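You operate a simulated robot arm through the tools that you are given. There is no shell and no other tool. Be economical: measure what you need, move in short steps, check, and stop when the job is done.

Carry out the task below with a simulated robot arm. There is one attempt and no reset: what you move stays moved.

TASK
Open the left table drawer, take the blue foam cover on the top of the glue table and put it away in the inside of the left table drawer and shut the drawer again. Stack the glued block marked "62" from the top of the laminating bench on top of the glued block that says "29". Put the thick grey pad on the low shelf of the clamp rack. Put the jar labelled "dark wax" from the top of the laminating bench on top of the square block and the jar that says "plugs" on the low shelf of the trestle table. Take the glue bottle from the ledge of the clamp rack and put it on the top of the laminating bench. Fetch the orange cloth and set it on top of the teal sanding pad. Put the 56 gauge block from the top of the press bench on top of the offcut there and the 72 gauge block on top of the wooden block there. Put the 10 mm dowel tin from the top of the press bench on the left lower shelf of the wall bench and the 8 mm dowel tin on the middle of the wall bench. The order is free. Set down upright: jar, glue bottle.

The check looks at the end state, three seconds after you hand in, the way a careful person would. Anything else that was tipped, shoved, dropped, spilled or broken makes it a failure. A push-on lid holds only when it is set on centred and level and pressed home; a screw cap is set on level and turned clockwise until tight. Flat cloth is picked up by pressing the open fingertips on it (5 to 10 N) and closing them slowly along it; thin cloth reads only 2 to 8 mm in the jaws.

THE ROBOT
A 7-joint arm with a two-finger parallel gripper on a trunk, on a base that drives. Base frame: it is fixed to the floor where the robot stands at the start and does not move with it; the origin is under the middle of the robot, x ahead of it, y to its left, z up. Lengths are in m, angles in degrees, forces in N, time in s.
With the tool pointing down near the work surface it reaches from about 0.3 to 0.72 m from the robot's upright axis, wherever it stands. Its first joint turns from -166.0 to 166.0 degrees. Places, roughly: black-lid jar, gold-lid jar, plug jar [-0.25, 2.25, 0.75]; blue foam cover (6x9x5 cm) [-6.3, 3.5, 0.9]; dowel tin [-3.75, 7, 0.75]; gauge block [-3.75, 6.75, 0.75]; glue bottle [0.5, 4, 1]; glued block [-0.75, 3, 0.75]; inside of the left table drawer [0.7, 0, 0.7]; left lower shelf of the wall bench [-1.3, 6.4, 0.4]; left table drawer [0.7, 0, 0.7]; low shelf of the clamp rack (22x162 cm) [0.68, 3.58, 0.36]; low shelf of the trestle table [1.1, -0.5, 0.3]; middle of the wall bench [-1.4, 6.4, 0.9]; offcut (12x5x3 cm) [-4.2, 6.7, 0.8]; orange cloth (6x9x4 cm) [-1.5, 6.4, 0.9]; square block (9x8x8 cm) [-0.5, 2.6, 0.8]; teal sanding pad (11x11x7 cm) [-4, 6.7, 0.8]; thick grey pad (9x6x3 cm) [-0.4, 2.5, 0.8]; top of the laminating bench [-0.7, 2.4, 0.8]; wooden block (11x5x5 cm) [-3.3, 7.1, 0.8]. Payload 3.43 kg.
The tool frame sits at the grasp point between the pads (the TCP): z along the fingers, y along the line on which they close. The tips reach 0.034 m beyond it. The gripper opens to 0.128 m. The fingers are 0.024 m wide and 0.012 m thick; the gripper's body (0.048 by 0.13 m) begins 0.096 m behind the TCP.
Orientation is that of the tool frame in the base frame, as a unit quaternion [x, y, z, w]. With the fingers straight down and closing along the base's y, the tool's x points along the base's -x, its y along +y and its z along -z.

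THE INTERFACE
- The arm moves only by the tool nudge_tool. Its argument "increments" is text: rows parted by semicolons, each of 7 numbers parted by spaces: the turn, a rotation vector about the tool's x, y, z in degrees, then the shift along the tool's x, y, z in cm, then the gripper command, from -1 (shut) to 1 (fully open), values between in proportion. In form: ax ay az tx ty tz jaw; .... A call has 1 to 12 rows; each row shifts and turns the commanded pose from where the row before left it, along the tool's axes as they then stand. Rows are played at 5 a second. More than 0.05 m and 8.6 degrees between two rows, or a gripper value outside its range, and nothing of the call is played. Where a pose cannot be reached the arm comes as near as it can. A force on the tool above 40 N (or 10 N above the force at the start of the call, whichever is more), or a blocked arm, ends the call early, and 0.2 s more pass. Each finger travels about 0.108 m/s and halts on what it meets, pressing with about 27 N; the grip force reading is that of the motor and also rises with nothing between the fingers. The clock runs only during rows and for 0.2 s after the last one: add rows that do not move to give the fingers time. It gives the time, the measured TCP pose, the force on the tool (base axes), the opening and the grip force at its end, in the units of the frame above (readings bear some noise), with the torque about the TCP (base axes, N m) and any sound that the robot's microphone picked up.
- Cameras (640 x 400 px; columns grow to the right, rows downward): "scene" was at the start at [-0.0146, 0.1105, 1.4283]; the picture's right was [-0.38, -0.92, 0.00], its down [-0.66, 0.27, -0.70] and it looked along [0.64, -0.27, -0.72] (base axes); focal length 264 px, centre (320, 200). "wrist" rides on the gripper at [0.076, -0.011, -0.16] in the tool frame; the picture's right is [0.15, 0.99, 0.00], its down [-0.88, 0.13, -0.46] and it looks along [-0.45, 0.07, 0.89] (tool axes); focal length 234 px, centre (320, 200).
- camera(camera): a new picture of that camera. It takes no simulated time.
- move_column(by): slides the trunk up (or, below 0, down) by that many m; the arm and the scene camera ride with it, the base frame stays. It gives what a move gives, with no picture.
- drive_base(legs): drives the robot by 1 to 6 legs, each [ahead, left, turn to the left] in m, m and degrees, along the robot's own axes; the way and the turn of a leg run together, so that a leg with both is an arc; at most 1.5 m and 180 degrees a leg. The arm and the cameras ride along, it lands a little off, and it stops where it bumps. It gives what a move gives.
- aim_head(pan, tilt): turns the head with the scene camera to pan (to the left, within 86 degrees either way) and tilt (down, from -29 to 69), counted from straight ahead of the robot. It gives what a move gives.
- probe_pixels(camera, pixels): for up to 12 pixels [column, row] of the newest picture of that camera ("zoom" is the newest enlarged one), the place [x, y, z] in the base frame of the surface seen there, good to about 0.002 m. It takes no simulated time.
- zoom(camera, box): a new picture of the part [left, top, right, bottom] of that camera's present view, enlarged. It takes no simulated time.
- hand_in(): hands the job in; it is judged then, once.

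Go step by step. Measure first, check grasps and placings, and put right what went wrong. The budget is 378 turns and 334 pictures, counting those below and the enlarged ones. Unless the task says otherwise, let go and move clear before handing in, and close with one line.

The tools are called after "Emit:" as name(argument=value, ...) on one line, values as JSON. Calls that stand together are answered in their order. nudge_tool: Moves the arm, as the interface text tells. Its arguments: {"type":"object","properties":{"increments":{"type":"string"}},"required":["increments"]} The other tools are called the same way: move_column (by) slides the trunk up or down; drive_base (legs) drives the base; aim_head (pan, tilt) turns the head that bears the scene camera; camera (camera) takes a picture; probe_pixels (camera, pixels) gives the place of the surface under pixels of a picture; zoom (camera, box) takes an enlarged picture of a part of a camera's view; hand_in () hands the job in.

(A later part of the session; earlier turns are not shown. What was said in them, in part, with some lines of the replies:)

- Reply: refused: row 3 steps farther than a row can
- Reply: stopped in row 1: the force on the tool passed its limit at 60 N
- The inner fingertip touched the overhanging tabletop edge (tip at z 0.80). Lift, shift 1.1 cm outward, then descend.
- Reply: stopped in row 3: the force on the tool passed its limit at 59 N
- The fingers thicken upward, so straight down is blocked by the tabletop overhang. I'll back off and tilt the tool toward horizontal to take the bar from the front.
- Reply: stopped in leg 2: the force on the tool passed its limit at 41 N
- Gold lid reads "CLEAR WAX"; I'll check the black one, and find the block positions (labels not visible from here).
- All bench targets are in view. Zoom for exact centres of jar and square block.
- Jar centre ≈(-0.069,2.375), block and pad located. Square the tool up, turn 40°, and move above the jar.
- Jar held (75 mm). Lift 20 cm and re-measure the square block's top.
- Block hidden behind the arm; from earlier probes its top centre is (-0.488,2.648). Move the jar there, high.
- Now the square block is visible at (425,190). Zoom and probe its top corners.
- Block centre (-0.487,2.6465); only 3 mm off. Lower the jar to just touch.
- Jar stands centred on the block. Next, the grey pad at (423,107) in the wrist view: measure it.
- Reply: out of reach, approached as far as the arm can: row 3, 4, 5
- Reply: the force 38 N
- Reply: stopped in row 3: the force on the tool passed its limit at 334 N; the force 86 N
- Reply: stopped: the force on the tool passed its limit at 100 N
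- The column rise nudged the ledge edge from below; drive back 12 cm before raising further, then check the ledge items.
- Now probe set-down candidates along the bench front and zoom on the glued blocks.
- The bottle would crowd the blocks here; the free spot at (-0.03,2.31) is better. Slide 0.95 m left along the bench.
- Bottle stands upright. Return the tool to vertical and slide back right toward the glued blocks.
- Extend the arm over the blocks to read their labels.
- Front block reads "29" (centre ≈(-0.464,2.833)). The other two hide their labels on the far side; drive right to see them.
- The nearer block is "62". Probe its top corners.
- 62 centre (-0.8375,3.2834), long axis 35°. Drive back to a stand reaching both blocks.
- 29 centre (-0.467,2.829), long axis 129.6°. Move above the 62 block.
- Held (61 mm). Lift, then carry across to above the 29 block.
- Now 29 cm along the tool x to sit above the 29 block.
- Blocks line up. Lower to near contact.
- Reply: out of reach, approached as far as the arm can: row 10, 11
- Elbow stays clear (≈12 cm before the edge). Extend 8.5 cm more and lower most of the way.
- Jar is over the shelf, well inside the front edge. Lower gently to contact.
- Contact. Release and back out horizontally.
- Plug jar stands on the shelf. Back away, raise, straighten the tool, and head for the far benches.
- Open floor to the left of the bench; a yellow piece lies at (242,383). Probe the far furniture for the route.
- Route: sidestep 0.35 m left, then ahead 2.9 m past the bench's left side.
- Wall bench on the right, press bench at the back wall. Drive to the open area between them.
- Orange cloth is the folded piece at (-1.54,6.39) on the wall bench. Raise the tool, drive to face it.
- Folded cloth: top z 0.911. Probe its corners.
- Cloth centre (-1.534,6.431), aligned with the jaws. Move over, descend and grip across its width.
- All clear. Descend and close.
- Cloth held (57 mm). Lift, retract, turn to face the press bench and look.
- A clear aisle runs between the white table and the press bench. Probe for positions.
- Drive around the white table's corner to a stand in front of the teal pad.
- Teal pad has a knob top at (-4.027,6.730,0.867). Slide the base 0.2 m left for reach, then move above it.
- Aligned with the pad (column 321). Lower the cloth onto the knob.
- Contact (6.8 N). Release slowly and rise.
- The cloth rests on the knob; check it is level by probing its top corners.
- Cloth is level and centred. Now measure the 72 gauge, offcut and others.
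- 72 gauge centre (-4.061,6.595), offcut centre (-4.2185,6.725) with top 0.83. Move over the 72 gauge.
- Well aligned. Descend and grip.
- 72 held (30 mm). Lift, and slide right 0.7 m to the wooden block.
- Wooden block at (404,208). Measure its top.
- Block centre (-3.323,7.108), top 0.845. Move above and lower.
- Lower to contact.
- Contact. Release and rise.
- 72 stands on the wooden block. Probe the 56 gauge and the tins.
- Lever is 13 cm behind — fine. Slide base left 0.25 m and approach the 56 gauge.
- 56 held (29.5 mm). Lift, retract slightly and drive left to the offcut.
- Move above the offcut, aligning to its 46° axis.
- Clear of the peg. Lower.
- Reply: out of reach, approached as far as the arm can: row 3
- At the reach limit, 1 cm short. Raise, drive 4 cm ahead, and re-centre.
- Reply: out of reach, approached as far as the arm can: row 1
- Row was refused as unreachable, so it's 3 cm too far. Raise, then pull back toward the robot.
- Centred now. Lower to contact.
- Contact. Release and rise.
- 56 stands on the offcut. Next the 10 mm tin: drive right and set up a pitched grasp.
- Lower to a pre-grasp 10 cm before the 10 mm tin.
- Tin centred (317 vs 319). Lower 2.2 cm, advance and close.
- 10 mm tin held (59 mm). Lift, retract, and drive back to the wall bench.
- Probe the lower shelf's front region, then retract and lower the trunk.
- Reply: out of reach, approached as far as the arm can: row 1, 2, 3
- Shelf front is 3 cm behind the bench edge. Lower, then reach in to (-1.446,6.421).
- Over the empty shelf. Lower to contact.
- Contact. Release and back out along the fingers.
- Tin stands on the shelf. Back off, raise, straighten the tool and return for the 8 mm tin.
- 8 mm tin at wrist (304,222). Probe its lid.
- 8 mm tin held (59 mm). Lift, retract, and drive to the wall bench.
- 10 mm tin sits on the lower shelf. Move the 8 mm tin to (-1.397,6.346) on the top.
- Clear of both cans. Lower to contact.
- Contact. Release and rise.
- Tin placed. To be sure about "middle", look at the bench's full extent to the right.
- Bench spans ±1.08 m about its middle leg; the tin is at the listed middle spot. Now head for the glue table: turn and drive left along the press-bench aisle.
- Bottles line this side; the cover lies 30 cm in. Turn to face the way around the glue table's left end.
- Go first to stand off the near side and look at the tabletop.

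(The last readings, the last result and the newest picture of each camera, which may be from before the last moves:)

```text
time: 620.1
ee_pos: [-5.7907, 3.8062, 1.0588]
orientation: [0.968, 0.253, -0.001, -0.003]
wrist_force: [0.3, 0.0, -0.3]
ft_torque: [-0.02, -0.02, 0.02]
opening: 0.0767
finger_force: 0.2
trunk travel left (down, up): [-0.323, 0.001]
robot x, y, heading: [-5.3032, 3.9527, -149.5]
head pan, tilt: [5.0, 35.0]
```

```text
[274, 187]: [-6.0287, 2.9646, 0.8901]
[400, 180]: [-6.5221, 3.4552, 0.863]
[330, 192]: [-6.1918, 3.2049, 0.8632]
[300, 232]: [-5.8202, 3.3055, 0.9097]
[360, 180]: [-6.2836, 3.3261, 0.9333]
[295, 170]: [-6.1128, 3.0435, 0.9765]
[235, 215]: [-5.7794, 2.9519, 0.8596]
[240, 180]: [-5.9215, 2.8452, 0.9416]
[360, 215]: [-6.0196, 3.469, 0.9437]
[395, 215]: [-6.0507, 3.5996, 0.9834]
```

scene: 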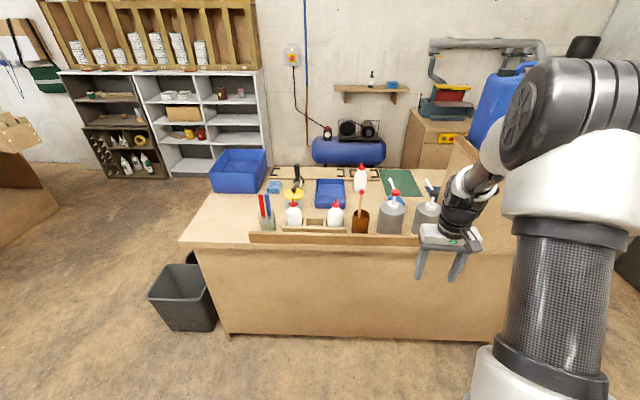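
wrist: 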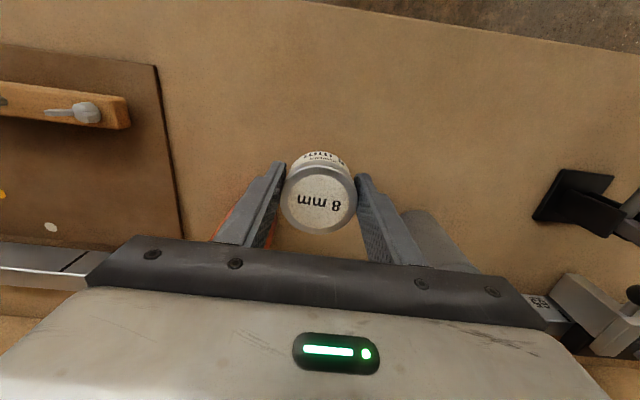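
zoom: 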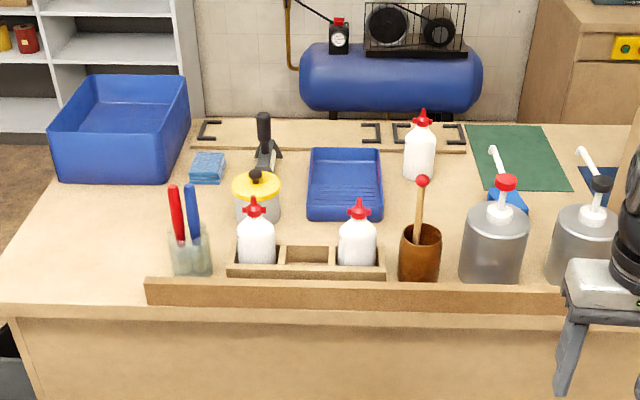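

A blue piece peeks out at zoom (508,200), behind the dispenser. Zoom in.

Emit:
zoom(camera="scene", box=[370, 180, 450, 240])

Emit:
probe_pixels(camera="zoom", pixels=[[180, 115], [225, 150], [270, 170], [205, 130], [470, 100], [100, 180]])

```text
6.67 times, centred on (410, 210) of scene
```

zoom: 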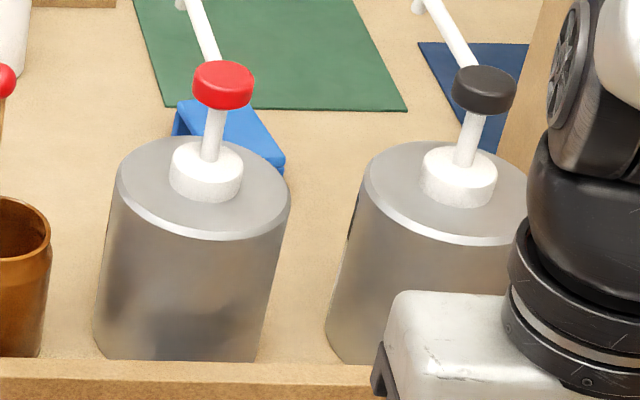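

```text
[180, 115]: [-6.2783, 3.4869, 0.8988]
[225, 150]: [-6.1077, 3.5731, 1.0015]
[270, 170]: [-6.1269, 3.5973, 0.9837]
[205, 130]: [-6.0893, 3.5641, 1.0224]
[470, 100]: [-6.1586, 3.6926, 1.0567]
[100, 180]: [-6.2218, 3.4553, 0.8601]
```

The cover is an inverted-U piece at about (-6.27,3.5), behind pump bottles; I'll reach over from above. Raise the tool and come closer.

Emit:
nudge_tool(increments="0 0 0 0 0 -4.5 0.2; 0 0 0 0 0 -4.5 0.2; 0 0 0 0 0 -4.5 0.2; 0 0 0 0 0 -4.5 0.2; 0 0 0 0 0 0 0.2")

Emit:
drive_base(legs=[[0, 0.12, 0], [0.36, 0, 0]])

Emit:
camera(camera="scene")

Emit:
camera(camera="wrist")

```text
time: 621.3
ee_pos: [-5.7902, 3.806, 1.2396]
orientation: [0.968, 0.253, 0.0, -0.003]
wrist_force: [0.6, 0.1, 0.6]
ft_torque: [-0.04, -0.01, 0.0]
opening: 0.0768
finger_force: 0.1
trunk travel left (down, up): [-0.323, 0.001]
robot x, y, heading: [-5.3018, 3.9516, -149.8]
head pan, tilt: [5.0, 35.0]
```

```text
time: 625.0
ee_pos: [-6.0388, 3.5225, 1.2391]
orientation: [0.968, 0.252, 0.0, -0.003]
wrist_force: [0.4, 0.6, -0.1]
ft_torque: [-0.01, -0.01, 0.01]
opening: 0.077
finger_force: 0.0
trunk travel left (down, up): [-0.323, 0.001]
robot x, y, heading: [-5.5557, 3.6664, -149.6]
head pan, tilt: [5.0, 35.0]
```

```text
150 pictures are left
```

scene: 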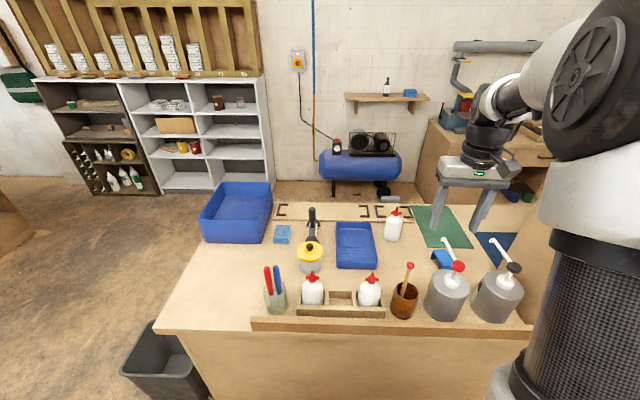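

```text
149 pictures are left
```

wrist: 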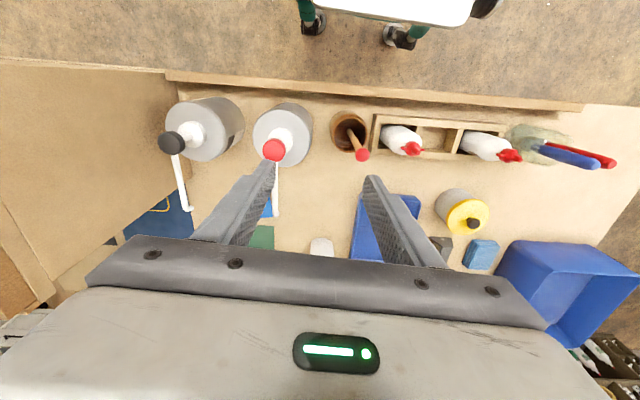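

Cover visible at (443,258) in the scene. Zoom and probe it and the nozzle.

Emit:
zoom(camera="scene", box=[400, 225, 520, 325])

Emit:
probe_pixels(camera="zoom", pixels=[[190, 140], [240, 135], [270, 175], [220, 175], [200, 160], [240, 70], [265, 120], [275, 150], [300, 200], [250, 185], [170, 170], [180, 185]])

```text
4.00 times, centred on (460, 275) of scene
```

zoom: 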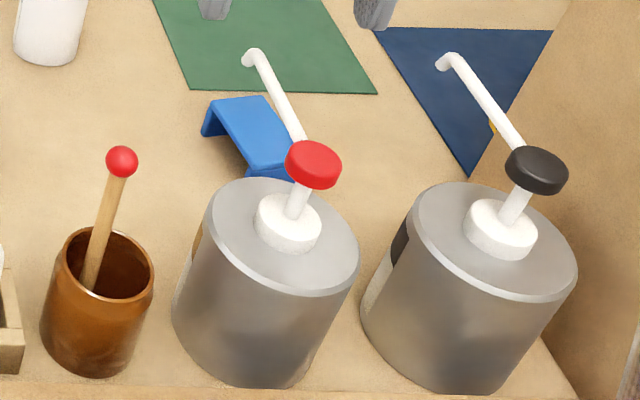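

```text
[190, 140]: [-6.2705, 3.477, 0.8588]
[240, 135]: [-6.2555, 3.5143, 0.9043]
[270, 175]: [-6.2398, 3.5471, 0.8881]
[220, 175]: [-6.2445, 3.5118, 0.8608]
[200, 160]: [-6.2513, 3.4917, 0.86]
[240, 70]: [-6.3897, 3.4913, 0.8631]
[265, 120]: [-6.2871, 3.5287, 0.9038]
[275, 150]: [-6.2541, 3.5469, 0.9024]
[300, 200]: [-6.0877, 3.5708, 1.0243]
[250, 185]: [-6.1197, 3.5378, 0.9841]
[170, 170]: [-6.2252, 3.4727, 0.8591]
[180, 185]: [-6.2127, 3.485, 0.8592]
```

Emit:
probe_pixels(camera="zoom", pixels=[[218, 106], [264, 101], [285, 155], [247, 164], [208, 125], [252, 130], [252, 52], [280, 105], [313, 165], [445, 60]])

Emit:
zoom(camera="wrist", box=[230, 150, 330, 260])

```text
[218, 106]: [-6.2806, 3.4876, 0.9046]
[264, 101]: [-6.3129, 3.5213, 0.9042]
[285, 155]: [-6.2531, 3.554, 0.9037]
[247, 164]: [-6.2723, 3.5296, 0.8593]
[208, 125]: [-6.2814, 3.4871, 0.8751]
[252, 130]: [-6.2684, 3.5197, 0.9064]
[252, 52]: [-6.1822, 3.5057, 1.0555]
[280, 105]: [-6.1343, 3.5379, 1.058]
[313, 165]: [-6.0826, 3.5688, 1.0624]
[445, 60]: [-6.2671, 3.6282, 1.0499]
```

```text
3.64 times, centred on (280, 205) of wrist
```

zoom: 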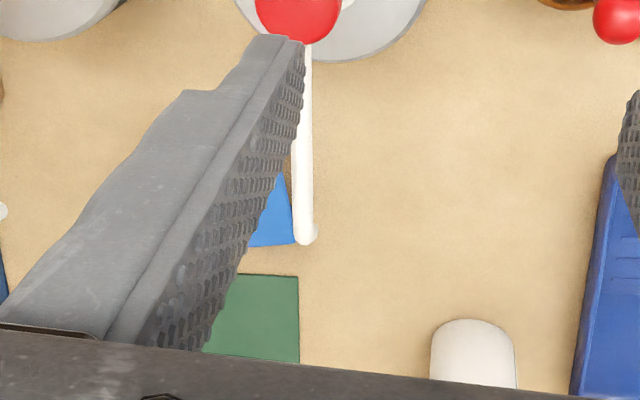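

Cover top centre ≈(-6.267,3.521), z 0.905; pump nozzle tip at (-6.18,3.51,1.055) leaves about 3 cm beside the camera. Move above it, high, and look.

Emit:
nudge_tool(increments="0 0 0 -4 -2.2 0 0.2; 0 0 0 -4 -2.2 0 0.2; 0 0 0 -4 -2.2 0 0.2; 0 0 0 -4 -2.2 0 0.2; 0 0 0 -4 -2.2 0 0.2; 0 0 0 0 0 0 0.2")

Emit:
camera(camera="wrist")

Emit:
camera(camera="scene")

```text
time: 626.4
ee_pos: [-6.2356, 3.5269, 1.2314]
orientation: [0.968, 0.252, 0.001, -0.003]
wrist_force: [-0.8, 0.0, 0.3]
ft_torque: [0.05, 0.02, 0.04]
opening: 0.0769
finger_force: 0.0
out of reach, approached as far as the arm can: row 5
trunk travel left (down, up): [-0.323, 0.001]
robot x, y, heading: [-5.5517, 3.6647, -149.2]
head pan, tilt: [5.0, 35.0]
```

```text
146 pictures are left
```

wrist: 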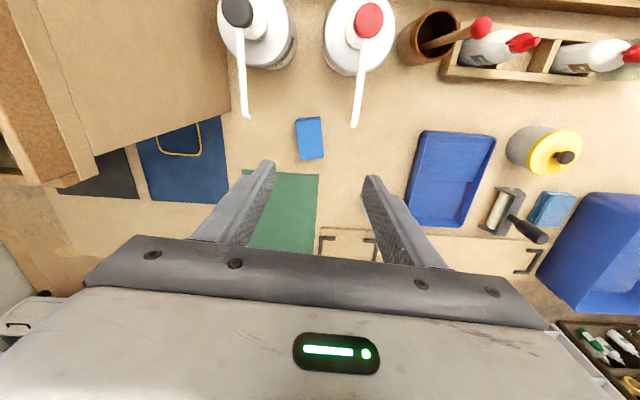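

```text
145 pictures are left
```

scene: 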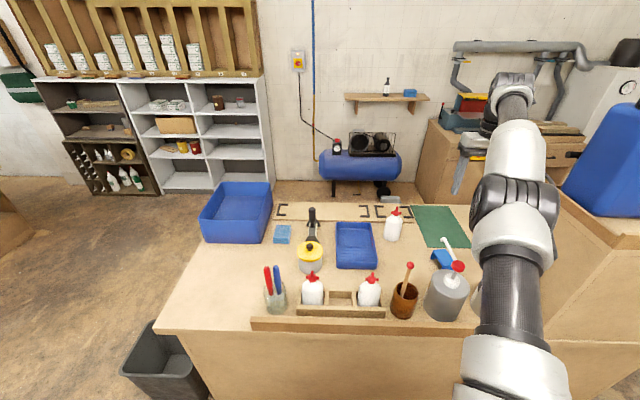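

Reach is short by a few cm; the cover is clear in the wrist view at (309,138). Probe it, then drive 7 cm closer.

Emit:
zoom(camera="wrist", box=[270, 90, 390, 190])

Emit:
probe_pixels(camera="zoom", pixels=[[140, 165], [255, 150], [275, 330], [175, 350], [205, 250], [440, 185], [470, 60]])

Emit:
drive_base(legs=[[0.07, 0, 0]])

```text
4.00 times, centred on (330, 140) of wrist
```

zoom: 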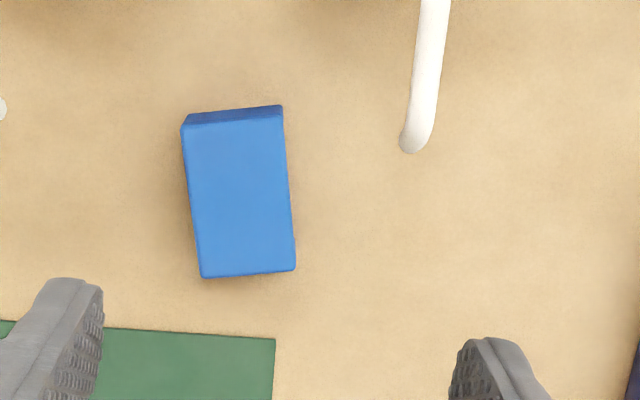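

```text
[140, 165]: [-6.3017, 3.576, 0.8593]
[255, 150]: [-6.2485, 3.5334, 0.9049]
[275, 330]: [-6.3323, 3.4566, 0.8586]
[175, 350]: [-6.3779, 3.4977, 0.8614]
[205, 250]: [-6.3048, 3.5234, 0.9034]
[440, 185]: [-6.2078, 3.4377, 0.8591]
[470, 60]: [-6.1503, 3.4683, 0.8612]
```

```text
time: 627.4
ee_pos: [-6.2966, 3.4912, 1.2295]
orientation: [0.968, 0.252, 0.001, -0.003]
wrist_force: [-0.4, -0.3, -0.7]
ft_torque: [0.0, -0.02, -0.01]
opening: 0.077
finger_force: 0.0
trunk travel left (down, up): [-0.323, 0.001]
robot x, y, heading: [-5.612, 3.6297, -149.8]
head pan, tilt: [5.0, 35.0]
```

Emit:
camera(camera="wrist")

Emit:
zoom(camera="wrist", box=[230, 20, 350, 120])

```text
143 pictures are left
```

wrist: 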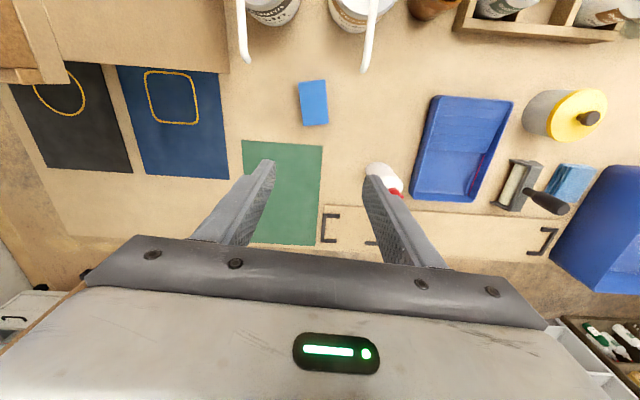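

```text
4.00 times, centred on (290, 70) of wrist
```

zoom: 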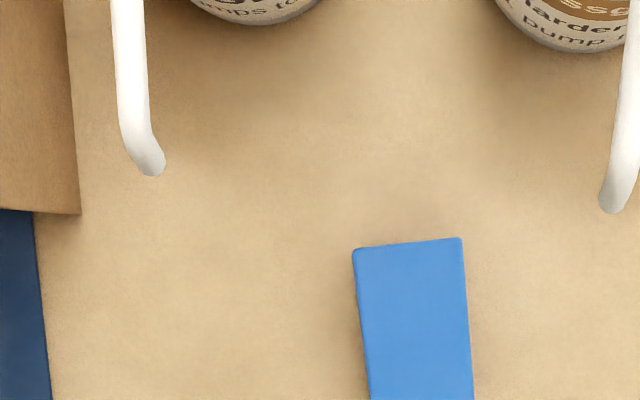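

Emit:
probe_pixels(camera="wrist", pixels=[[300, 84], [323, 81], [327, 122], [305, 125], [313, 103], [366, 70], [245, 60]])

```text
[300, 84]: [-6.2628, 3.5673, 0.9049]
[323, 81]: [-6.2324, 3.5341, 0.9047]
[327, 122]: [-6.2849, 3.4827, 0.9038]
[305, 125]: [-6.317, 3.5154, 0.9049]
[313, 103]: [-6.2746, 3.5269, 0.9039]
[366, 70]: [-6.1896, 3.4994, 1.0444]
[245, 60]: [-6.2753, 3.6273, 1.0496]
```

Cover centre (-6.274,3.525), long axis 44°; turning the tool 15° also puts the camera between the nozzles. Align and descend partway.

Emit:
nudge_tool(increments="0 0 0 3.6 -1.85 0 0.1; 0 0 -7.5 0 0 0 0.1; 0 0 -7.5 0 0 0 0.1; 0 0 0 0 0 4 0.1; 0 0 0 0 0 4 0.1; 0 0 0 0 0 4 0.1; 0 0 0 0 0 0 0.1")

Emit:
camera(camera="wrist")

Emit:
camera(camera="scene")

```text
time: 629.0
ee_pos: [-6.2731, 3.526, 1.1109]
orientation: [0.926, 0.377, 0.001, -0.003]
wrist_force: [0.1, -0.3, -0.1]
ft_torque: [-0.01, -0.01, -0.01]
opening: 0.0704
finger_force: 0.1
trunk travel left (down, up): [-0.323, 0.001]
robot x, y, heading: [-5.6092, 3.631, -149.7]
head pan, tilt: [5.0, 35.0]
```

```text
141 pictures are left
```

wrist: 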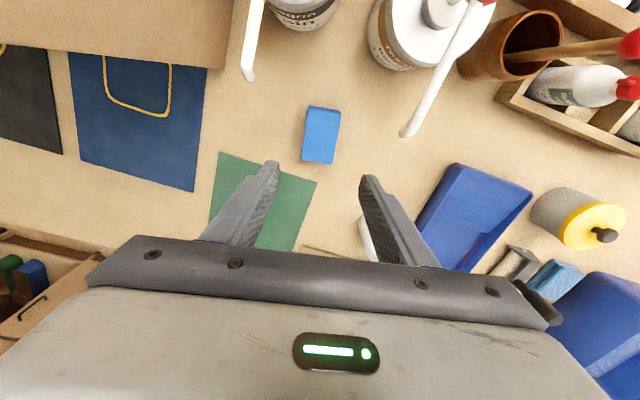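

```text
140 pictures are left
```

scene: 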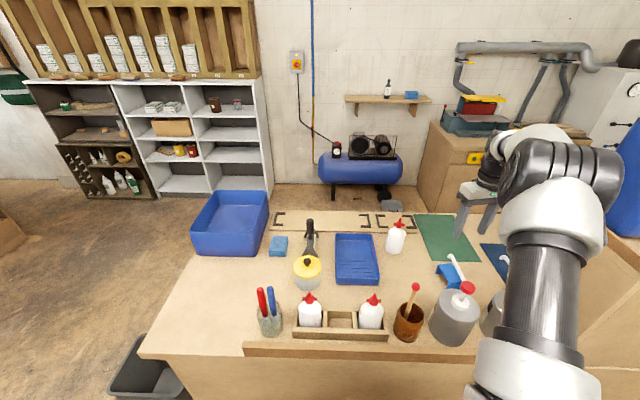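

Check clearance to the tall box at the wrist view's upper left.

Emit:
probe_pixels(camera="wrist", pixels=[[215, 65], [150, 50], [190, 30], [230, 20], [100, 45], [248, 75], [405, 130], [320, 135], [308, 110], [335, 160]])

```text
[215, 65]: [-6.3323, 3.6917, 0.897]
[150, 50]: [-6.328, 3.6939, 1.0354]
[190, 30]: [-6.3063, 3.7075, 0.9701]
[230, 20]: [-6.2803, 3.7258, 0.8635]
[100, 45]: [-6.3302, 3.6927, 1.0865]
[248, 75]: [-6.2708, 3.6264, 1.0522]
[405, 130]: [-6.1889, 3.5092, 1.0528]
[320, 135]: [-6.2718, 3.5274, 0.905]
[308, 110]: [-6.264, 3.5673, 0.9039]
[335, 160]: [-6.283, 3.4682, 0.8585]
```

Plenty of room. Descend and close on the cover's sides.

Emit:
nudge_tool(increments="0 0 0 0 0 4.5 0.1; 0 0 0 0 0 4.5 0.1; 0 0 0 0 0 4.5 0.1; 0 0 0 0 0 4.5 0.1; 0 0 0 0 0 2.9 0.1; 0 0 0 0 0 0 0.1; 0 0 0 0 0 0 -0.2; 0 0 0 0 0 0 -0.4; 0 0 0 0 0 0 -0.4; 0 0 0 0 0 0 -0.4")

Emit:
camera(camera="wrist")

```text
time: 631.2
ee_pos: [-6.2737, 3.5274, 0.9022]
orientation: [0.926, 0.377, 0.001, -0.004]
wrist_force: [0.1, -0.8, -0.8]
ft_torque: [0.0, -0.02, 0.03]
opening: 0.0505
finger_force: 27.4
trunk travel left (down, up): [-0.323, 0.001]
robot x, y, heading: [-5.6103, 3.6352, -149.7]
head pan, tilt: [5.0, 35.0]
```

```text
139 pictures are left
```

wrist: 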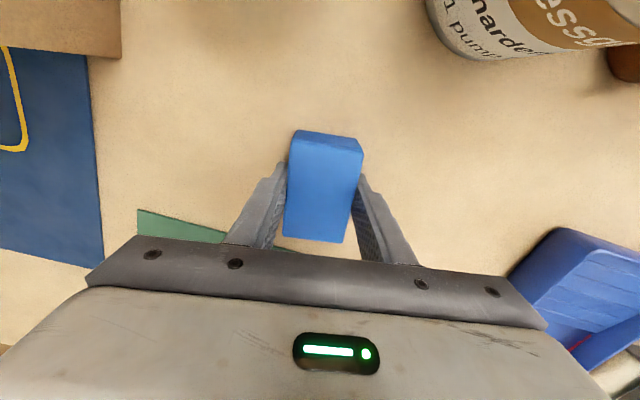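

Held (50 mm). Lift straight up 32 cm, then check and back the base away.

Emit:
nudge_tool(increments="0 0 0 0 0 -4 -0.4; 0 0 0 0 0 -4.5 -0.4; 0 0 0 0 0 -4.5 -0.4; 0 0 0 0 0 -4.5 -0.4; 0 0 0 0 0 -4.5 -0.4; 0 0 0 0 0 -4.5 -0.4; 0 0 0 0 0 -4 -0.4; 0 0 0 0 0 0 -0.4")

Emit:
camera(camera="wrist")

Emit:
drive_base(legs=[[-0.55, 0, 0]])

Emit:
camera(camera="scene")

```text
time: 633.0
ee_pos: [-6.2722, 3.5263, 1.2077]
orientation: [0.927, 0.376, 0.0, -0.003]
wrist_force: [-0.1, -0.5, -0.2]
ft_torque: [0.0, 0.02, 0.02]
opening: 0.0503
finger_force: 26.8
trunk travel left (down, up): [-0.323, 0.001]
robot x, y, heading: [-5.6148, 3.6315, -149.6]
head pan, tilt: [5.0, 35.0]
```

```text
138 pictures are left
```

wrist: 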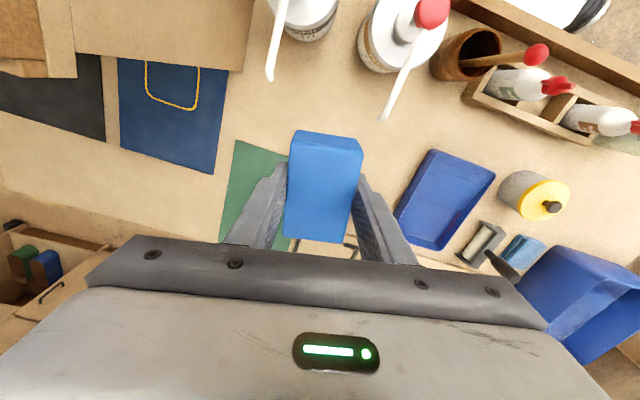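

```text
time: 636.2
ee_pos: [-5.8016, 3.8033, 1.2058]
orientation: [0.927, 0.375, 0.001, -0.004]
wrist_force: [0.5, 0.4, 0.6]
ft_torque: [0.03, 0.03, -0.01]
opening: 0.0503
finger_force: 27.2
trunk travel left (down, up): [-0.323, 0.001]
robot x, y, heading: [-5.142, 3.9093, -149.7]
head pan, tilt: [5.0, 35.0]
```

```text
137 pictures are left
```

scene: 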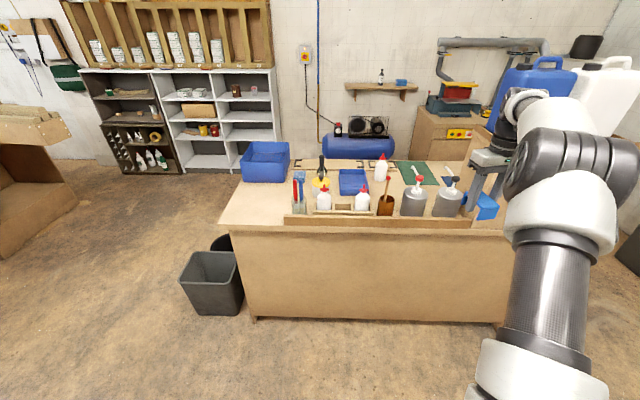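

Cover lifted cleanly. Retract the arm, turn parallel to the aisle and pass between machine and bin.

Emit:
nudge_tool(increments="0 0 0 4.1 2.85 0 -0.4; 0 0 0 4.1 2.85 0 -0.4; 0 0 0 4.1 2.85 0 -0.4; 0 0 0 4.1 2.85 0 -0.4; 0 0 0 0 0 0 -0.4")

Emit:
drive_base(legs=[[0, 0, 90.6], [0.03, -0.38, 0]])

Emit:
aim_head(pan=0, tilt=30)

Emit:
camera(camera="scene")

```text
time: 637.4
ee_pos: [-5.6044, 3.8354, 1.2069]
orientation: [0.927, 0.376, 0.001, -0.003]
wrist_force: [0.0, -0.9, -0.2]
ft_torque: [0.0, 0.02, 0.0]
opening: 0.0506
finger_force: 26.7
trunk travel left (down, up): [-0.323, 0.001]
robot x, y, heading: [-5.1446, 3.9103, -149.5]
head pan, tilt: [5.0, 35.0]
```

```text
time: 645.5
ee_pos: [-5.3715, 3.225, 1.2056]
orientation: [0.382, 0.924, -0.001, -0.002]
wrist_force: [0.6, 0.3, 0.1]
ft_torque: [0.0, -0.01, -0.03]
opening: 0.0506
finger_force: 27.0
trunk travel left (down, up): [-0.323, 0.001]
robot x, y, heading: [-5.4552, 3.6872, -58.6]
head pan, tilt: [5.0, 35.0]
```

```text
time: 646.2
ee_pos: [-5.3717, 3.2246, 1.2073]
orientation: [0.382, 0.924, -0.001, -0.003]
wrist_force: [-0.1, 0.4, 0.4]
ft_torque: [-0.02, -0.02, 0.02]
opening: 0.0507
finger_force: 26.7
trunk travel left (down, up): [-0.323, 0.001]
robot x, y, heading: [-5.4548, 3.6883, -59.0]
head pan, tilt: [0.0, 30.0]
```

```text
136 pictures are left
```

scene: 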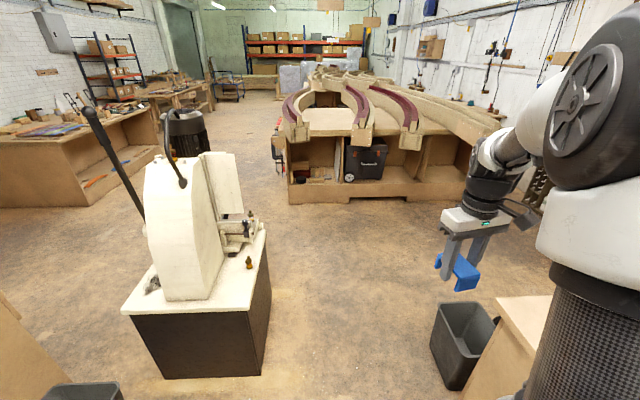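

Emit:
probe_pixels(camera="scene", pixels=[[262, 372], [270, 310], [445, 388], [430, 350], [290, 205], [405, 200], [280, 165]])

```text
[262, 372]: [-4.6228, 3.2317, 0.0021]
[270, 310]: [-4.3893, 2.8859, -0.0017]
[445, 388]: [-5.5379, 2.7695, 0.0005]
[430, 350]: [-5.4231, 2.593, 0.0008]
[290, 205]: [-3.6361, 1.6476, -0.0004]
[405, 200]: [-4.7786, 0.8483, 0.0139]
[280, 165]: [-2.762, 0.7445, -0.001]
```

Lane is centred. Drive through, then sidestep left past the machine.

Emit:
drive_base(legs=[[1.03, 0.02, 0], [1.04, 0, 0], [0, 1.45, 0]])

Emit:
aim_head(pan=30, tilt=25)

Emit:
camera(camera="scene")

```text
time: 670.1
ee_pos: [-3.0343, 2.2598, 1.2066]
orientation: [0.376, 0.927, -0.002, -0.003]
wrist_force: [-0.6, -0.3, 0.2]
ft_torque: [0.0, 0.05, -0.01]
opening: 0.0506
finger_force: 27.0
trunk travel left (down, up): [-0.323, 0.001]
robot x, y, heading: [-3.1231, 2.7213, -57.8]
head pan, tilt: [0.0, 30.0]
```

```text
time: 671.1
ee_pos: [-3.0344, 2.2606, 1.2063]
orientation: [0.376, 0.927, -0.002, -0.003]
wrist_force: [0.4, -0.4, 0.1]
ft_torque: [-0.02, 0.0, 0.0]
opening: 0.0506
finger_force: 27.3
trunk travel left (down, up): [-0.323, 0.001]
robot x, y, heading: [-3.1197, 2.7263, -57.9]
head pan, tilt: [30.0, 25.0]
```

```text
135 pictures are left
```

scene: 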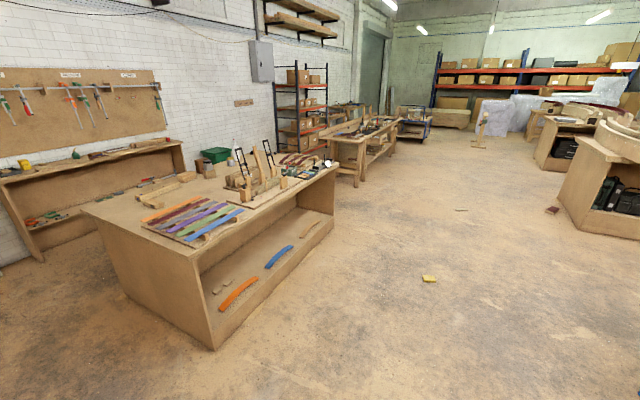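

Route clear; avoid the yellow piece. Drive around to the trestle table's front.

Emit:
drive_base(legs=[[0.758, 0.451, 0], [0.758, 0.451, 0], [1.363, -0.028, 0], [0.847, -0.06, 0], [0, 0, 88], [0.1, -0.45, 0]])

Emit:
aim_head(pan=0, tilt=55)

Emit:
camera(camera="scene")

```text
time: 699.2
ee_pos: [0.3553, -0.2636, 1.207]
orientation: [-0.376, 0.927, -0.003, -0.001]
wrist_force: [-0.3, 0.3, -1.0]
ft_torque: [-0.01, -0.01, 0.0]
opening: 0.0504
finger_force: 27.1
trunk travel left (down, up): [-0.323, 0.001]
robot x, y, heading: [-0.1055, -0.3401, 30.4]
head pan, tilt: [30.0, 25.0]
```

```text
time: 700.2
ee_pos: [0.3555, -0.2622, 1.2077]
orientation: [-0.377, 0.926, -0.003, -0.001]
wrist_force: [-0.7, -0.2, 0.2]
ft_torque: [0.02, 0.0, 0.01]
opening: 0.0505
finger_force: 26.8
trunk travel left (down, up): [-0.323, 0.001]
robot x, y, heading: [-0.1074, -0.3347, 30.6]
head pan, tilt: [0.0, 55.0]
```

```text
134 pictures are left
```

scene: 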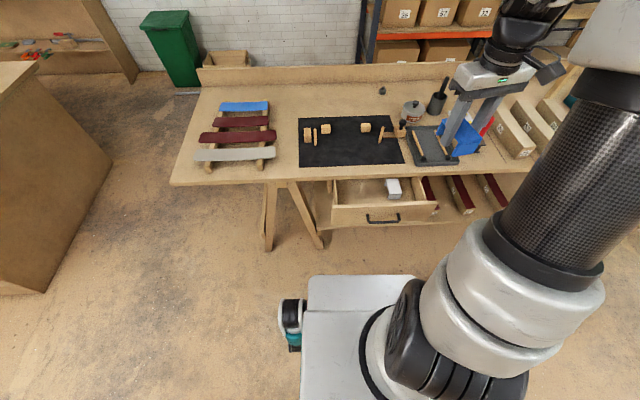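

Drawer is still open. Zoom in and probe its inside.

Emit:
zoom(camera="scene", box=[310, 160, 460, 240])

Emit:
probe_pixels(camera="zoom", pixels=[[110, 90], [100, 195], [200, 150], [300, 150], [340, 120], [120, 150], [250, 100], [540, 180], [520, 100], [300, 200], [200, 110], [350, 170]])

```text
4.27 times, centred on (385, 200) of scene
```

zoom: 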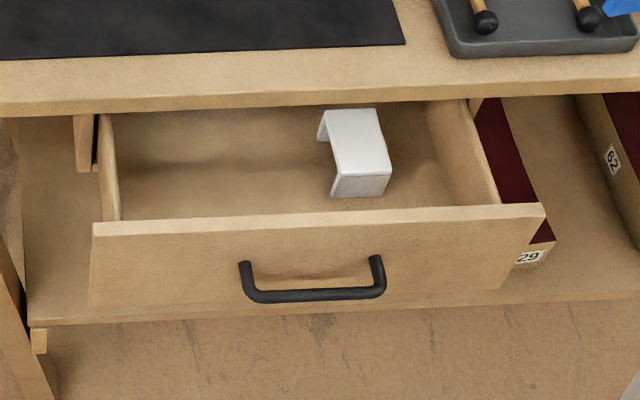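

```text
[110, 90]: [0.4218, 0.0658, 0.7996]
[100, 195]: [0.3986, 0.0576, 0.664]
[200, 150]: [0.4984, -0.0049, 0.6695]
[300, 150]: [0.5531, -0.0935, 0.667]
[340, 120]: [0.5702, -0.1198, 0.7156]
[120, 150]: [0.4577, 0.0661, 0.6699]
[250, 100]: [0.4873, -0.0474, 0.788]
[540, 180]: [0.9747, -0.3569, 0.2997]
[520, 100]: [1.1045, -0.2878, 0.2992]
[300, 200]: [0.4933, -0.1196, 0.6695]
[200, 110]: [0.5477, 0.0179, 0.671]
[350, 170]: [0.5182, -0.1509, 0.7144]
```

Emit:
probe_pixels(camera="zoom", pixels=[[120, 228], [300, 218], [520, 208], [250, 290], [375, 285], [315, 296], [250, 205], [150, 210], [430, 150], [112, 170]])

```text
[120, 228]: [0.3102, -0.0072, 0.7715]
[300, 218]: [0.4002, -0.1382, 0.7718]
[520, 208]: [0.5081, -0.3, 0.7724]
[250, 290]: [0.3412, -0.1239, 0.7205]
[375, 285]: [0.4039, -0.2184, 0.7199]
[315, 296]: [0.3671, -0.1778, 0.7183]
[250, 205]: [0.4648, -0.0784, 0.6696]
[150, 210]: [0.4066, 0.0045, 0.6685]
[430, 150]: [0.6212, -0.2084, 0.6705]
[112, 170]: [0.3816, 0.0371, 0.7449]
```

Drawer floor z 0.67; free space left of the grey cover. Target (0.415,-0.043). Turn the tool 14° and move above.

Emit:
nudge_tool(increments="0 0 7.15 0 0 0 -0.4; 0 0 7.15 0 0 0 -0.4; 0 0 0 -3.22 3.2 0 -0.4; 0 0 0 -3.22 3.2 0 -0.4; 0 0 0 -3.22 3.2 0 -0.4; 0 0 0 -3.22 3.2 0 -0.4; 0 0 0 -3.22 3.2 0 -0.4; 0 0 0 0 0 4.5 -0.4; 0 0 0 0 0 4.5 -0.4; 0 0 0 0 0 4.5 -0.4; 0 0 0 0 0 4.5 -0.4; 0 0 0 0 0 4.5 -0.4")

Emit:
camera(camera="wrist")

Emit:
zoom(camera="scene", box=[270, 100, 470, 240])

```text
time: 702.8
ee_pos: [0.4154, -0.0456, 0.9801]
orientation: [-0.259, 0.966, -0.004, 0.0]
wrist_force: [0.7, 0.0, -0.2]
ft_torque: [-0.01, -0.02, 0.01]
opening: 0.0506
finger_force: 27.2
trunk travel left (down, up): [-0.323, 0.001]
robot x, y, heading: [-0.1073, -0.3385, 30.5]
head pan, tilt: [0.0, 55.0]
```

```text
132 pictures are left
```

wrist: 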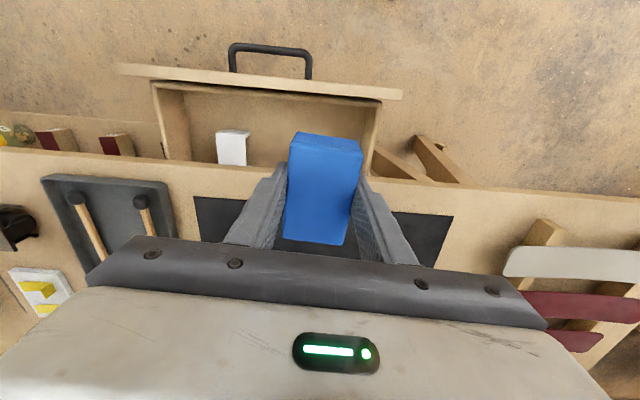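

```text
2.86 times, centred on (370, 170) of scene
```

zoom: 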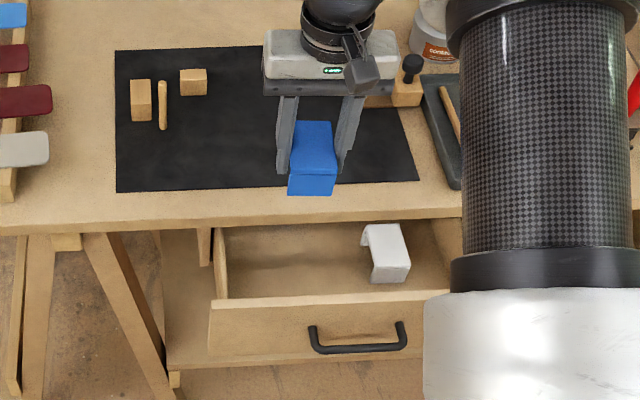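

Aligned over the free part. Descend into the drawer in stages.

Emit:
nudge_tool(increments="0 0 0 0 0 4.5 -0.4; 0 0 0 0 0 4.5 -0.4; 0 0 0 0 0 4.5 -0.4; 0 0 0 0 0 0 -0.4")

Emit:
camera(camera="wrist")

Emit:
zoom(camera="scene", box=[290, 120, 450, 240])

```text
time: 703.8
ee_pos: [0.4168, -0.0459, 0.8452]
orientation: [-0.257, 0.966, -0.004, 0.0]
wrist_force: [-0.5, 0.6, 0.5]
ft_torque: [0.0, 0.0, 0.04]
opening: 0.0507
finger_force: 26.9
trunk travel left (down, up): [-0.323, 0.001]
robot x, y, heading: [-0.1067, -0.3404, 30.6]
head pan, tilt: [0.0, 55.0]
```

```text
130 pictures are left
```

wrist: 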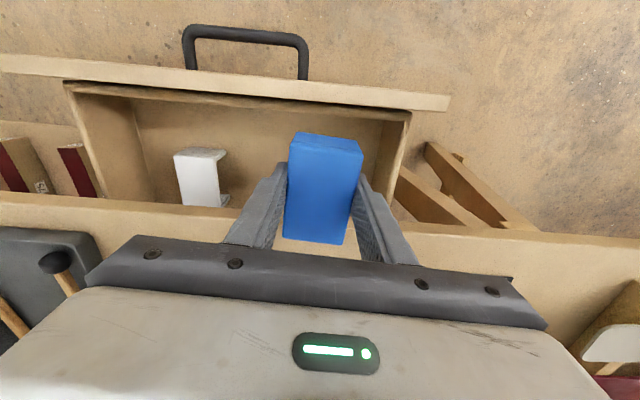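

```text
3.33 times, centred on (370, 180) of scene
```

zoom: 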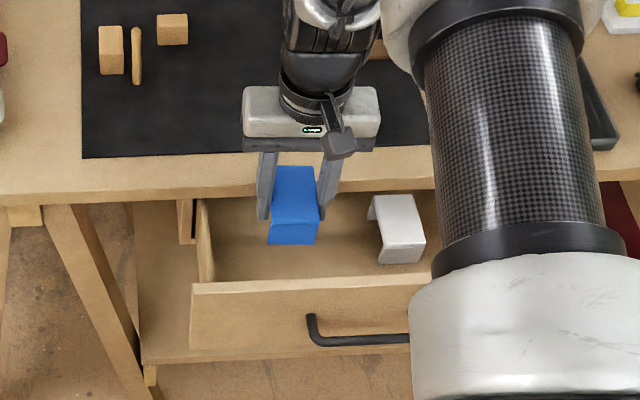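

Emit:
probe_pixels(camera="wrist", pixels=[[440, 232], [430, 222], [230, 205], [320, 238], [322, 140], [345, 240], [290, 105], [405, 130], [412, 100]])

```text
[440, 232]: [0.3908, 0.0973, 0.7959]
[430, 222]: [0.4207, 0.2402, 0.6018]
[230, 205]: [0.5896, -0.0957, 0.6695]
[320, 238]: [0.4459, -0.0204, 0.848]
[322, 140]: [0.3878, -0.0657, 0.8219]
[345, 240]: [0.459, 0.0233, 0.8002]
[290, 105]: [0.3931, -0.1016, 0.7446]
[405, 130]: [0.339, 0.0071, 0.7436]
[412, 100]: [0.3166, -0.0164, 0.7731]
```

Clearances of over 1 cm front and back. Lower to the drawer floor.

Emit:
nudge_tool(increments="0 0 0 0.1 0 4 -0.4; 0 0 0 0 0 4 -0.4; 0 0 0 0 0 4 -0.4; 0 0 0 0 0 0.4 -0.4; 0 0 0 0 0 0 -0.4")

Emit:
nudge_tool(increments="0 0 0 0 0 0.2 -0.4; 0 0 0 0 0 0.2 -0.4; 0 0 0 0 0 0 -0.4")

Emit:
nudge_tool(increments="0 0 0 0 0 0.2 -0.4; 0 0 0 0 0 0 -0.4")

```text
time: 705.0
ee_pos: [0.4158, -0.0473, 0.7218]
orientation: [-0.258, 0.966, -0.004, 0.0]
wrist_force: [-0.8, -1.0, -0.5]
ft_torque: [0.02, -0.01, -0.03]
opening: 0.0504
finger_force: 27.2
trunk travel left (down, up): [-0.323, 0.001]
robot x, y, heading: [-0.1046, -0.3378, 30.4]
head pan, tilt: [0.0, 55.0]
```

```text
time: 705.8
ee_pos: [0.4155, -0.048, 0.7186]
orientation: [-0.258, 0.966, -0.003, 0.0]
wrist_force: [0.6, 0.1, 0.6]
ft_torque: [-0.02, 0.02, 0.04]
opening: 0.0504
finger_force: 27.1
trunk travel left (down, up): [-0.323, 0.001]
robot x, y, heading: [-0.1097, -0.3382, 30.2]
head pan, tilt: [0.0, 55.0]
```

```text
time: 706.4
ee_pos: [0.4155, -0.0482, 0.7152]
orientation: [-0.259, 0.966, -0.003, 0.0]
wrist_force: [0.7, -0.1, -0.2]
ft_torque: [-0.02, -0.01, 0.02]
opening: 0.0506
finger_force: 27.1
trunk travel left (down, up): [-0.323, 0.001]
robot x, y, heading: [-0.1052, -0.3392, 30.6]
head pan, tilt: [0.0, 55.0]
```

Emit:
nudge_tool(increments="0 0 0 0 0 0.15 -0.4; 0 0 0 0 0 0.15 -0.4; 0 0 0 0 0 0 -0.4")

Emit:
nudge_tool(increments="0 0 0 0 0 0.15 -0.4; 0 0 0 0 0 0 -0.4")

```text
time: 707.2
ee_pos: [0.4157, -0.0473, 0.7132]
orientation: [-0.259, 0.966, -0.004, 0.0]
wrist_force: [0.6, -0.6, -0.1]
ft_torque: [0.01, 0.03, 0.0]
opening: 0.0507
finger_force: 26.8
trunk travel left (down, up): [-0.323, 0.001]
robot x, y, heading: [-0.1087, -0.3382, 30.4]
head pan, tilt: [0.0, 55.0]
```

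```text
time: 707.8
ee_pos: [0.4151, -0.0471, 0.7121]
orientation: [-0.258, 0.966, -0.004, 0.001]
wrist_force: [-0.1, -0.2, 5.2]
ft_torque: [-0.04, -0.16, -0.05]
opening: 0.0504
finger_force: 27.2
trunk travel left (down, up): [-0.323, 0.001]
robot x, y, heading: [-0.1047, -0.3385, 30.5]
head pan, tilt: [0.0, 55.0]
```

Contact with the floor. Open slightly, rise straight up and look.

Emit:
nudge_tool(increments="0 0 0 0 0 0 -0.1; 0 0 0 0 0 0 0.02; 0 0 0 0 0 0 0.02; 0 0 0 0 0 -4.5 0.02; 0 0 0 0 0 -4.5 0.02; 0 0 0 0 0 -4.5 0.02; 0 0 0 0 0 -4.5 0.02; 0 0 0 0 0 -4.5 0.02; 0 0 0 0 0 0 0.02")

Emit:
camera(camera="wrist")

Emit:
zoom(camera="scene", box=[290, 140, 470, 240])

```text
time: 709.8
ee_pos: [0.4133, -0.0466, 0.937]
orientation: [-0.259, 0.966, -0.005, 0.001]
wrist_force: [0.1, 0.1, -0.4]
ft_torque: [-0.03, -0.01, -0.04]
opening: 0.0653
finger_force: 0.1
trunk travel left (down, up): [-0.323, 0.001]
robot x, y, heading: [-0.1061, -0.3356, 30.4]
head pan, tilt: [0.0, 55.0]
```

```text
128 pictures are left
```

wrist: 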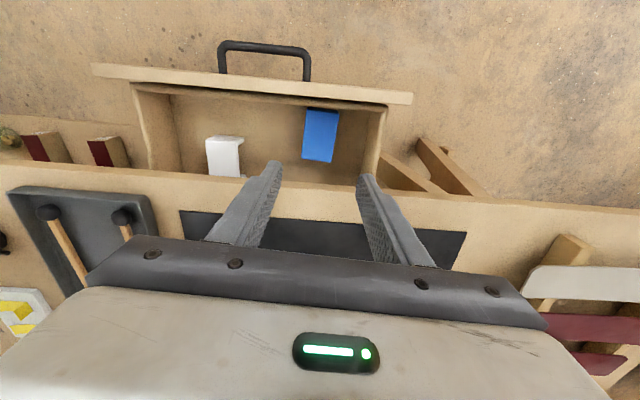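

```text
3.56 times, centred on (380, 190) of scene
```

zoom: 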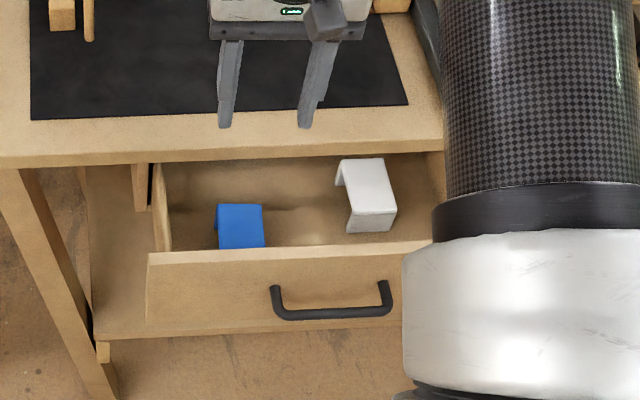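

The cover sits in the drawer, below the rim. Now close: bring closed fingers in front of the handle's middle.

Emit:
nudge_tool(increments="0 0 0 4.1 -2.16 0 -1; 0 0 0 4.1 -2.16 0 -1; 0 0 0 4.1 -2.16 0 -1; 0 0 0 4.1 -2.16 0 -1; 0 0 0 0 0 4.1 -1; 0 0 0 0 0 4.1 -1; 0 0 0 0 0 4.1 -1; 0 0 0 0 0 4.1 -1; 0 0 0 0 0 4.1 -1; 0 0 0 0 0 0 -1")

Emit:
camera(camera="wrist")

Emit:
zoom(camera="scene", box=[290, 140, 470, 260])

```text
time: 712.0
ee_pos: [0.3159, -0.2043, 0.7312]
orientation: [-0.259, 0.966, -0.003, 0.0]
wrist_force: [-0.6, -0.1, 0.1]
ft_torque: [-0.02, -0.04, -0.01]
opening: 0.0001
finger_force: 26.5
trunk travel left (down, up): [-0.323, 0.001]
robot x, y, heading: [-0.1065, -0.3376, 30.3]
head pan, tilt: [0.0, 55.0]
```

```text
126 pictures are left
```

wrist: 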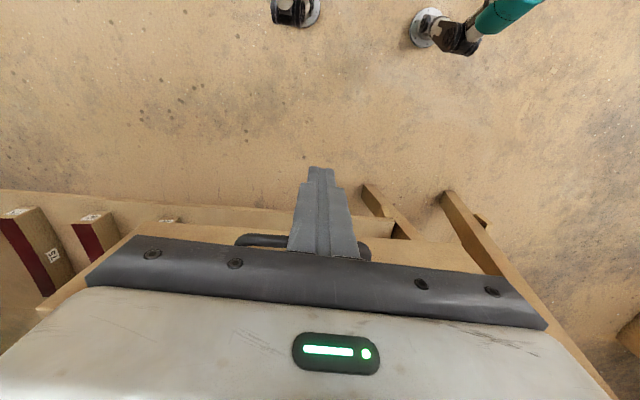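

```text
3.33 times, centred on (380, 200) of scene
```

zoom: 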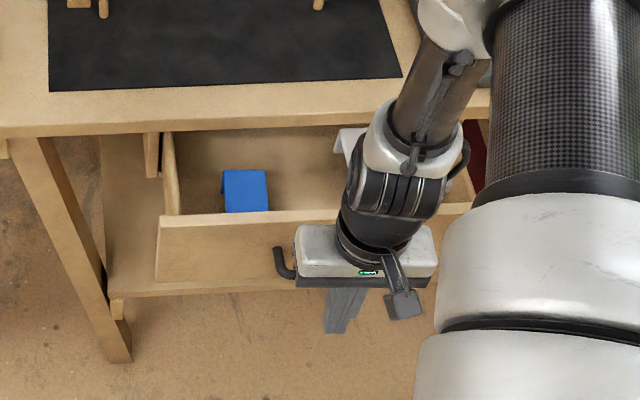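

Finger is slightly left of the handle centre, which suits the slight skew. Push in slowly.

Emit:
nudge_tool(increments="0 0 0 -2 0 0 -1; 0 0 0 -2 0 0 -1; 0 0 0 -1.5 0 0 -1; 0 0 0 -1.5 0 0 -1; 0 0 0 -1.5 0 0 -1; 0 0 0 -1.5 0 0 -1; 0 0 0 0 0 0 -1")

Emit:
zoom(camera="scene", box=[290, 140, 470, 260])

```text
time: 713.6
ee_pos: [0.4037, -0.1548, 0.7314]
orientation: [-0.257, 0.966, -0.003, 0.001]
wrist_force: [-0.4, 0.9, 0.5]
ft_torque: [-0.03, 0.05, -0.03]
opening: 0.0
finger_force: 27.0
trunk travel left (down, up): [-0.323, 0.001]
robot x, y, heading: [-0.1065, -0.3369, 30.6]
head pan, tilt: [0.0, 55.0]
```

```text
3.33 times, centred on (380, 200) of scene
```

zoom: 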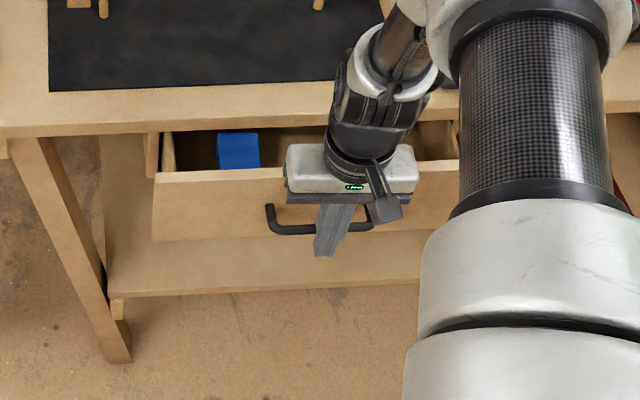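

Drawer slides in well. Continue to closed.

Emit:
nudge_tool(increments="0 0 0 -1.5 0 0 -1; 0 0 0 -1.5 0 0 -1; 0 0 0 -1.5 0 0 -1; 0 0 0 -1.5 0 0 -1; 0 0 0 -1 0 0 -1; 0 0 0 -0.7 0 0 -1; 0 0 0 -0.5 0 0 -1; 0 0 0 0 0 0 -1")

Emit:
zoom(camera="scene", box=[290, 140, 470, 260])

```text
time: 715.4
ee_pos: [0.4734, -0.1124, 0.731]
orientation: [-0.259, 0.966, -0.004, 0.0]
wrist_force: [-0.5, -0.2, 0.2]
ft_torque: [-0.02, 0.0, 0.02]
opening: 0.0
finger_force: 27.2
trunk travel left (down, up): [-0.323, 0.001]
robot x, y, heading: [-0.108, -0.3402, 30.3]
head pan, tilt: [0.0, 55.0]
```

```text
3.33 times, centred on (380, 200) of scene
```

zoom: 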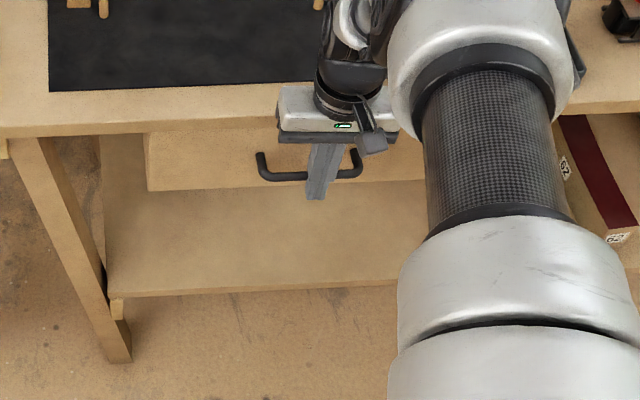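

Nearly closed. Push the last millimetres until resistance.

Emit:
nudge_tool(increments="0 0 0 -0.3 0 0 -1; 0 0 0 -0.3 0 0 -1; 0 0 0 0 0 0 -1")

Emit:
nudge_tool(increments="0 0 0 -0.3 0 0 -1; 0 0 0 -0.3 0 0 -1; 0 0 0 0 0 0 -1")

```text
time: 716.2
ee_pos: [0.4768, -0.1107, 0.7322]
orientation: [-0.259, 0.966, -0.003, -0.001]
wrist_force: [-5.6, -2.8, 1.6]
ft_torque: [-0.01, 0.08, 0.02]
opening: 0.0001
finger_force: 27.4
trunk travel left (down, up): [-0.323, 0.001]
robot x, y, heading: [-0.1046, -0.3382, 30.7]
head pan, tilt: [0.0, 55.0]
```

```text
time: 717.0
ee_pos: [0.4779, -0.1104, 0.7311]
orientation: [-0.258, 0.966, -0.003, -0.006]
wrist_force: [-31.3, -16.6, 13.9]
ft_torque: [-0.35, 0.3, 0.09]
opening: 0.0001
finger_force: 27.0
trunk travel left (down, up): [-0.323, 0.001]
robot x, y, heading: [-0.105, -0.3372, 30.2]
head pan, tilt: [0.0, 55.0]
```

Firm resistance (35 N). Back away, raise and check the drawer is flush.

Emit:
nudge_tool(increments="0 0 0 1 0 0 -1; 0 0 0 4 0 0 -1; 0 0 0 4 0 0 -1; 0 0 0 4 0 0 -1; 0 0 0 0 0 -4.5 -1; 0 0 0 0 0 -4.5 -1; 0 0 0 0 0 -4.5 -1; 0 0 0 0 0 -4.5 -1; 0 0 0 0 -4.5 -2 -1; 0 0 0 0 -4.5 0 -1; 0 0 0 0 -4.5 0 -1; 0 0 0 0 0 0 -1")

Emit:
zoom(camera="scene", box=[290, 140, 470, 260])

Emit:
probe_pixels(camera="zoom", pixels=[[260, 160], [290, 176], [340, 172], [160, 170], [380, 170], [250, 130], [100, 135], [430, 165], [358, 155]])

```text
time: 719.6
ee_pos: [0.4381, -0.287, 0.9328]
orientation: [-0.258, 0.966, -0.003, -0.001]
wrist_force: [0.4, 0.2, 0.5]
ft_torque: [0.01, -0.01, 0.02]
opening: 0.0
finger_force: 26.5
trunk travel left (down, up): [-0.323, 0.001]
robot x, y, heading: [-0.1076, -0.3365, 30.6]
head pan, tilt: [0.0, 55.0]
```

```text
3.33 times, centred on (380, 200) of scene
```

zoom: 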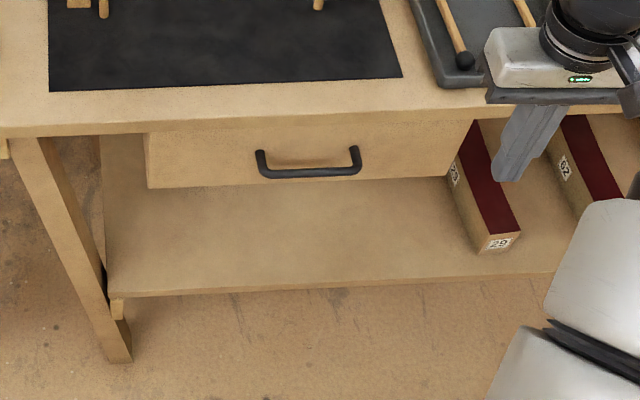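

```text
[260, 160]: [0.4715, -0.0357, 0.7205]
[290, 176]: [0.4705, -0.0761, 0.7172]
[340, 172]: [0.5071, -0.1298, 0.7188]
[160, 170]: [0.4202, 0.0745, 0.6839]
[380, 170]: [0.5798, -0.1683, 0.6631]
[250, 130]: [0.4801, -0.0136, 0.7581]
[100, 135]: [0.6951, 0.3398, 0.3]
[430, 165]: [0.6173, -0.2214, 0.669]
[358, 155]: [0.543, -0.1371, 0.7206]
```

The handle and front match their original closed positions, with the bar at (0.47,-0.076) and the front flush. All placings are checked and the tool is clear, so I hand in.

Emit:
hand_in()

```text
The job is handed in.
```

Everything on the list is done and handed in, and I checked each placing after letting go. The one I'm less sure of is the 8 mm dowel tin. It stands at the spot you listed for the middle of the wall bench, but that is about 0.3 m left of the bench's true centre.
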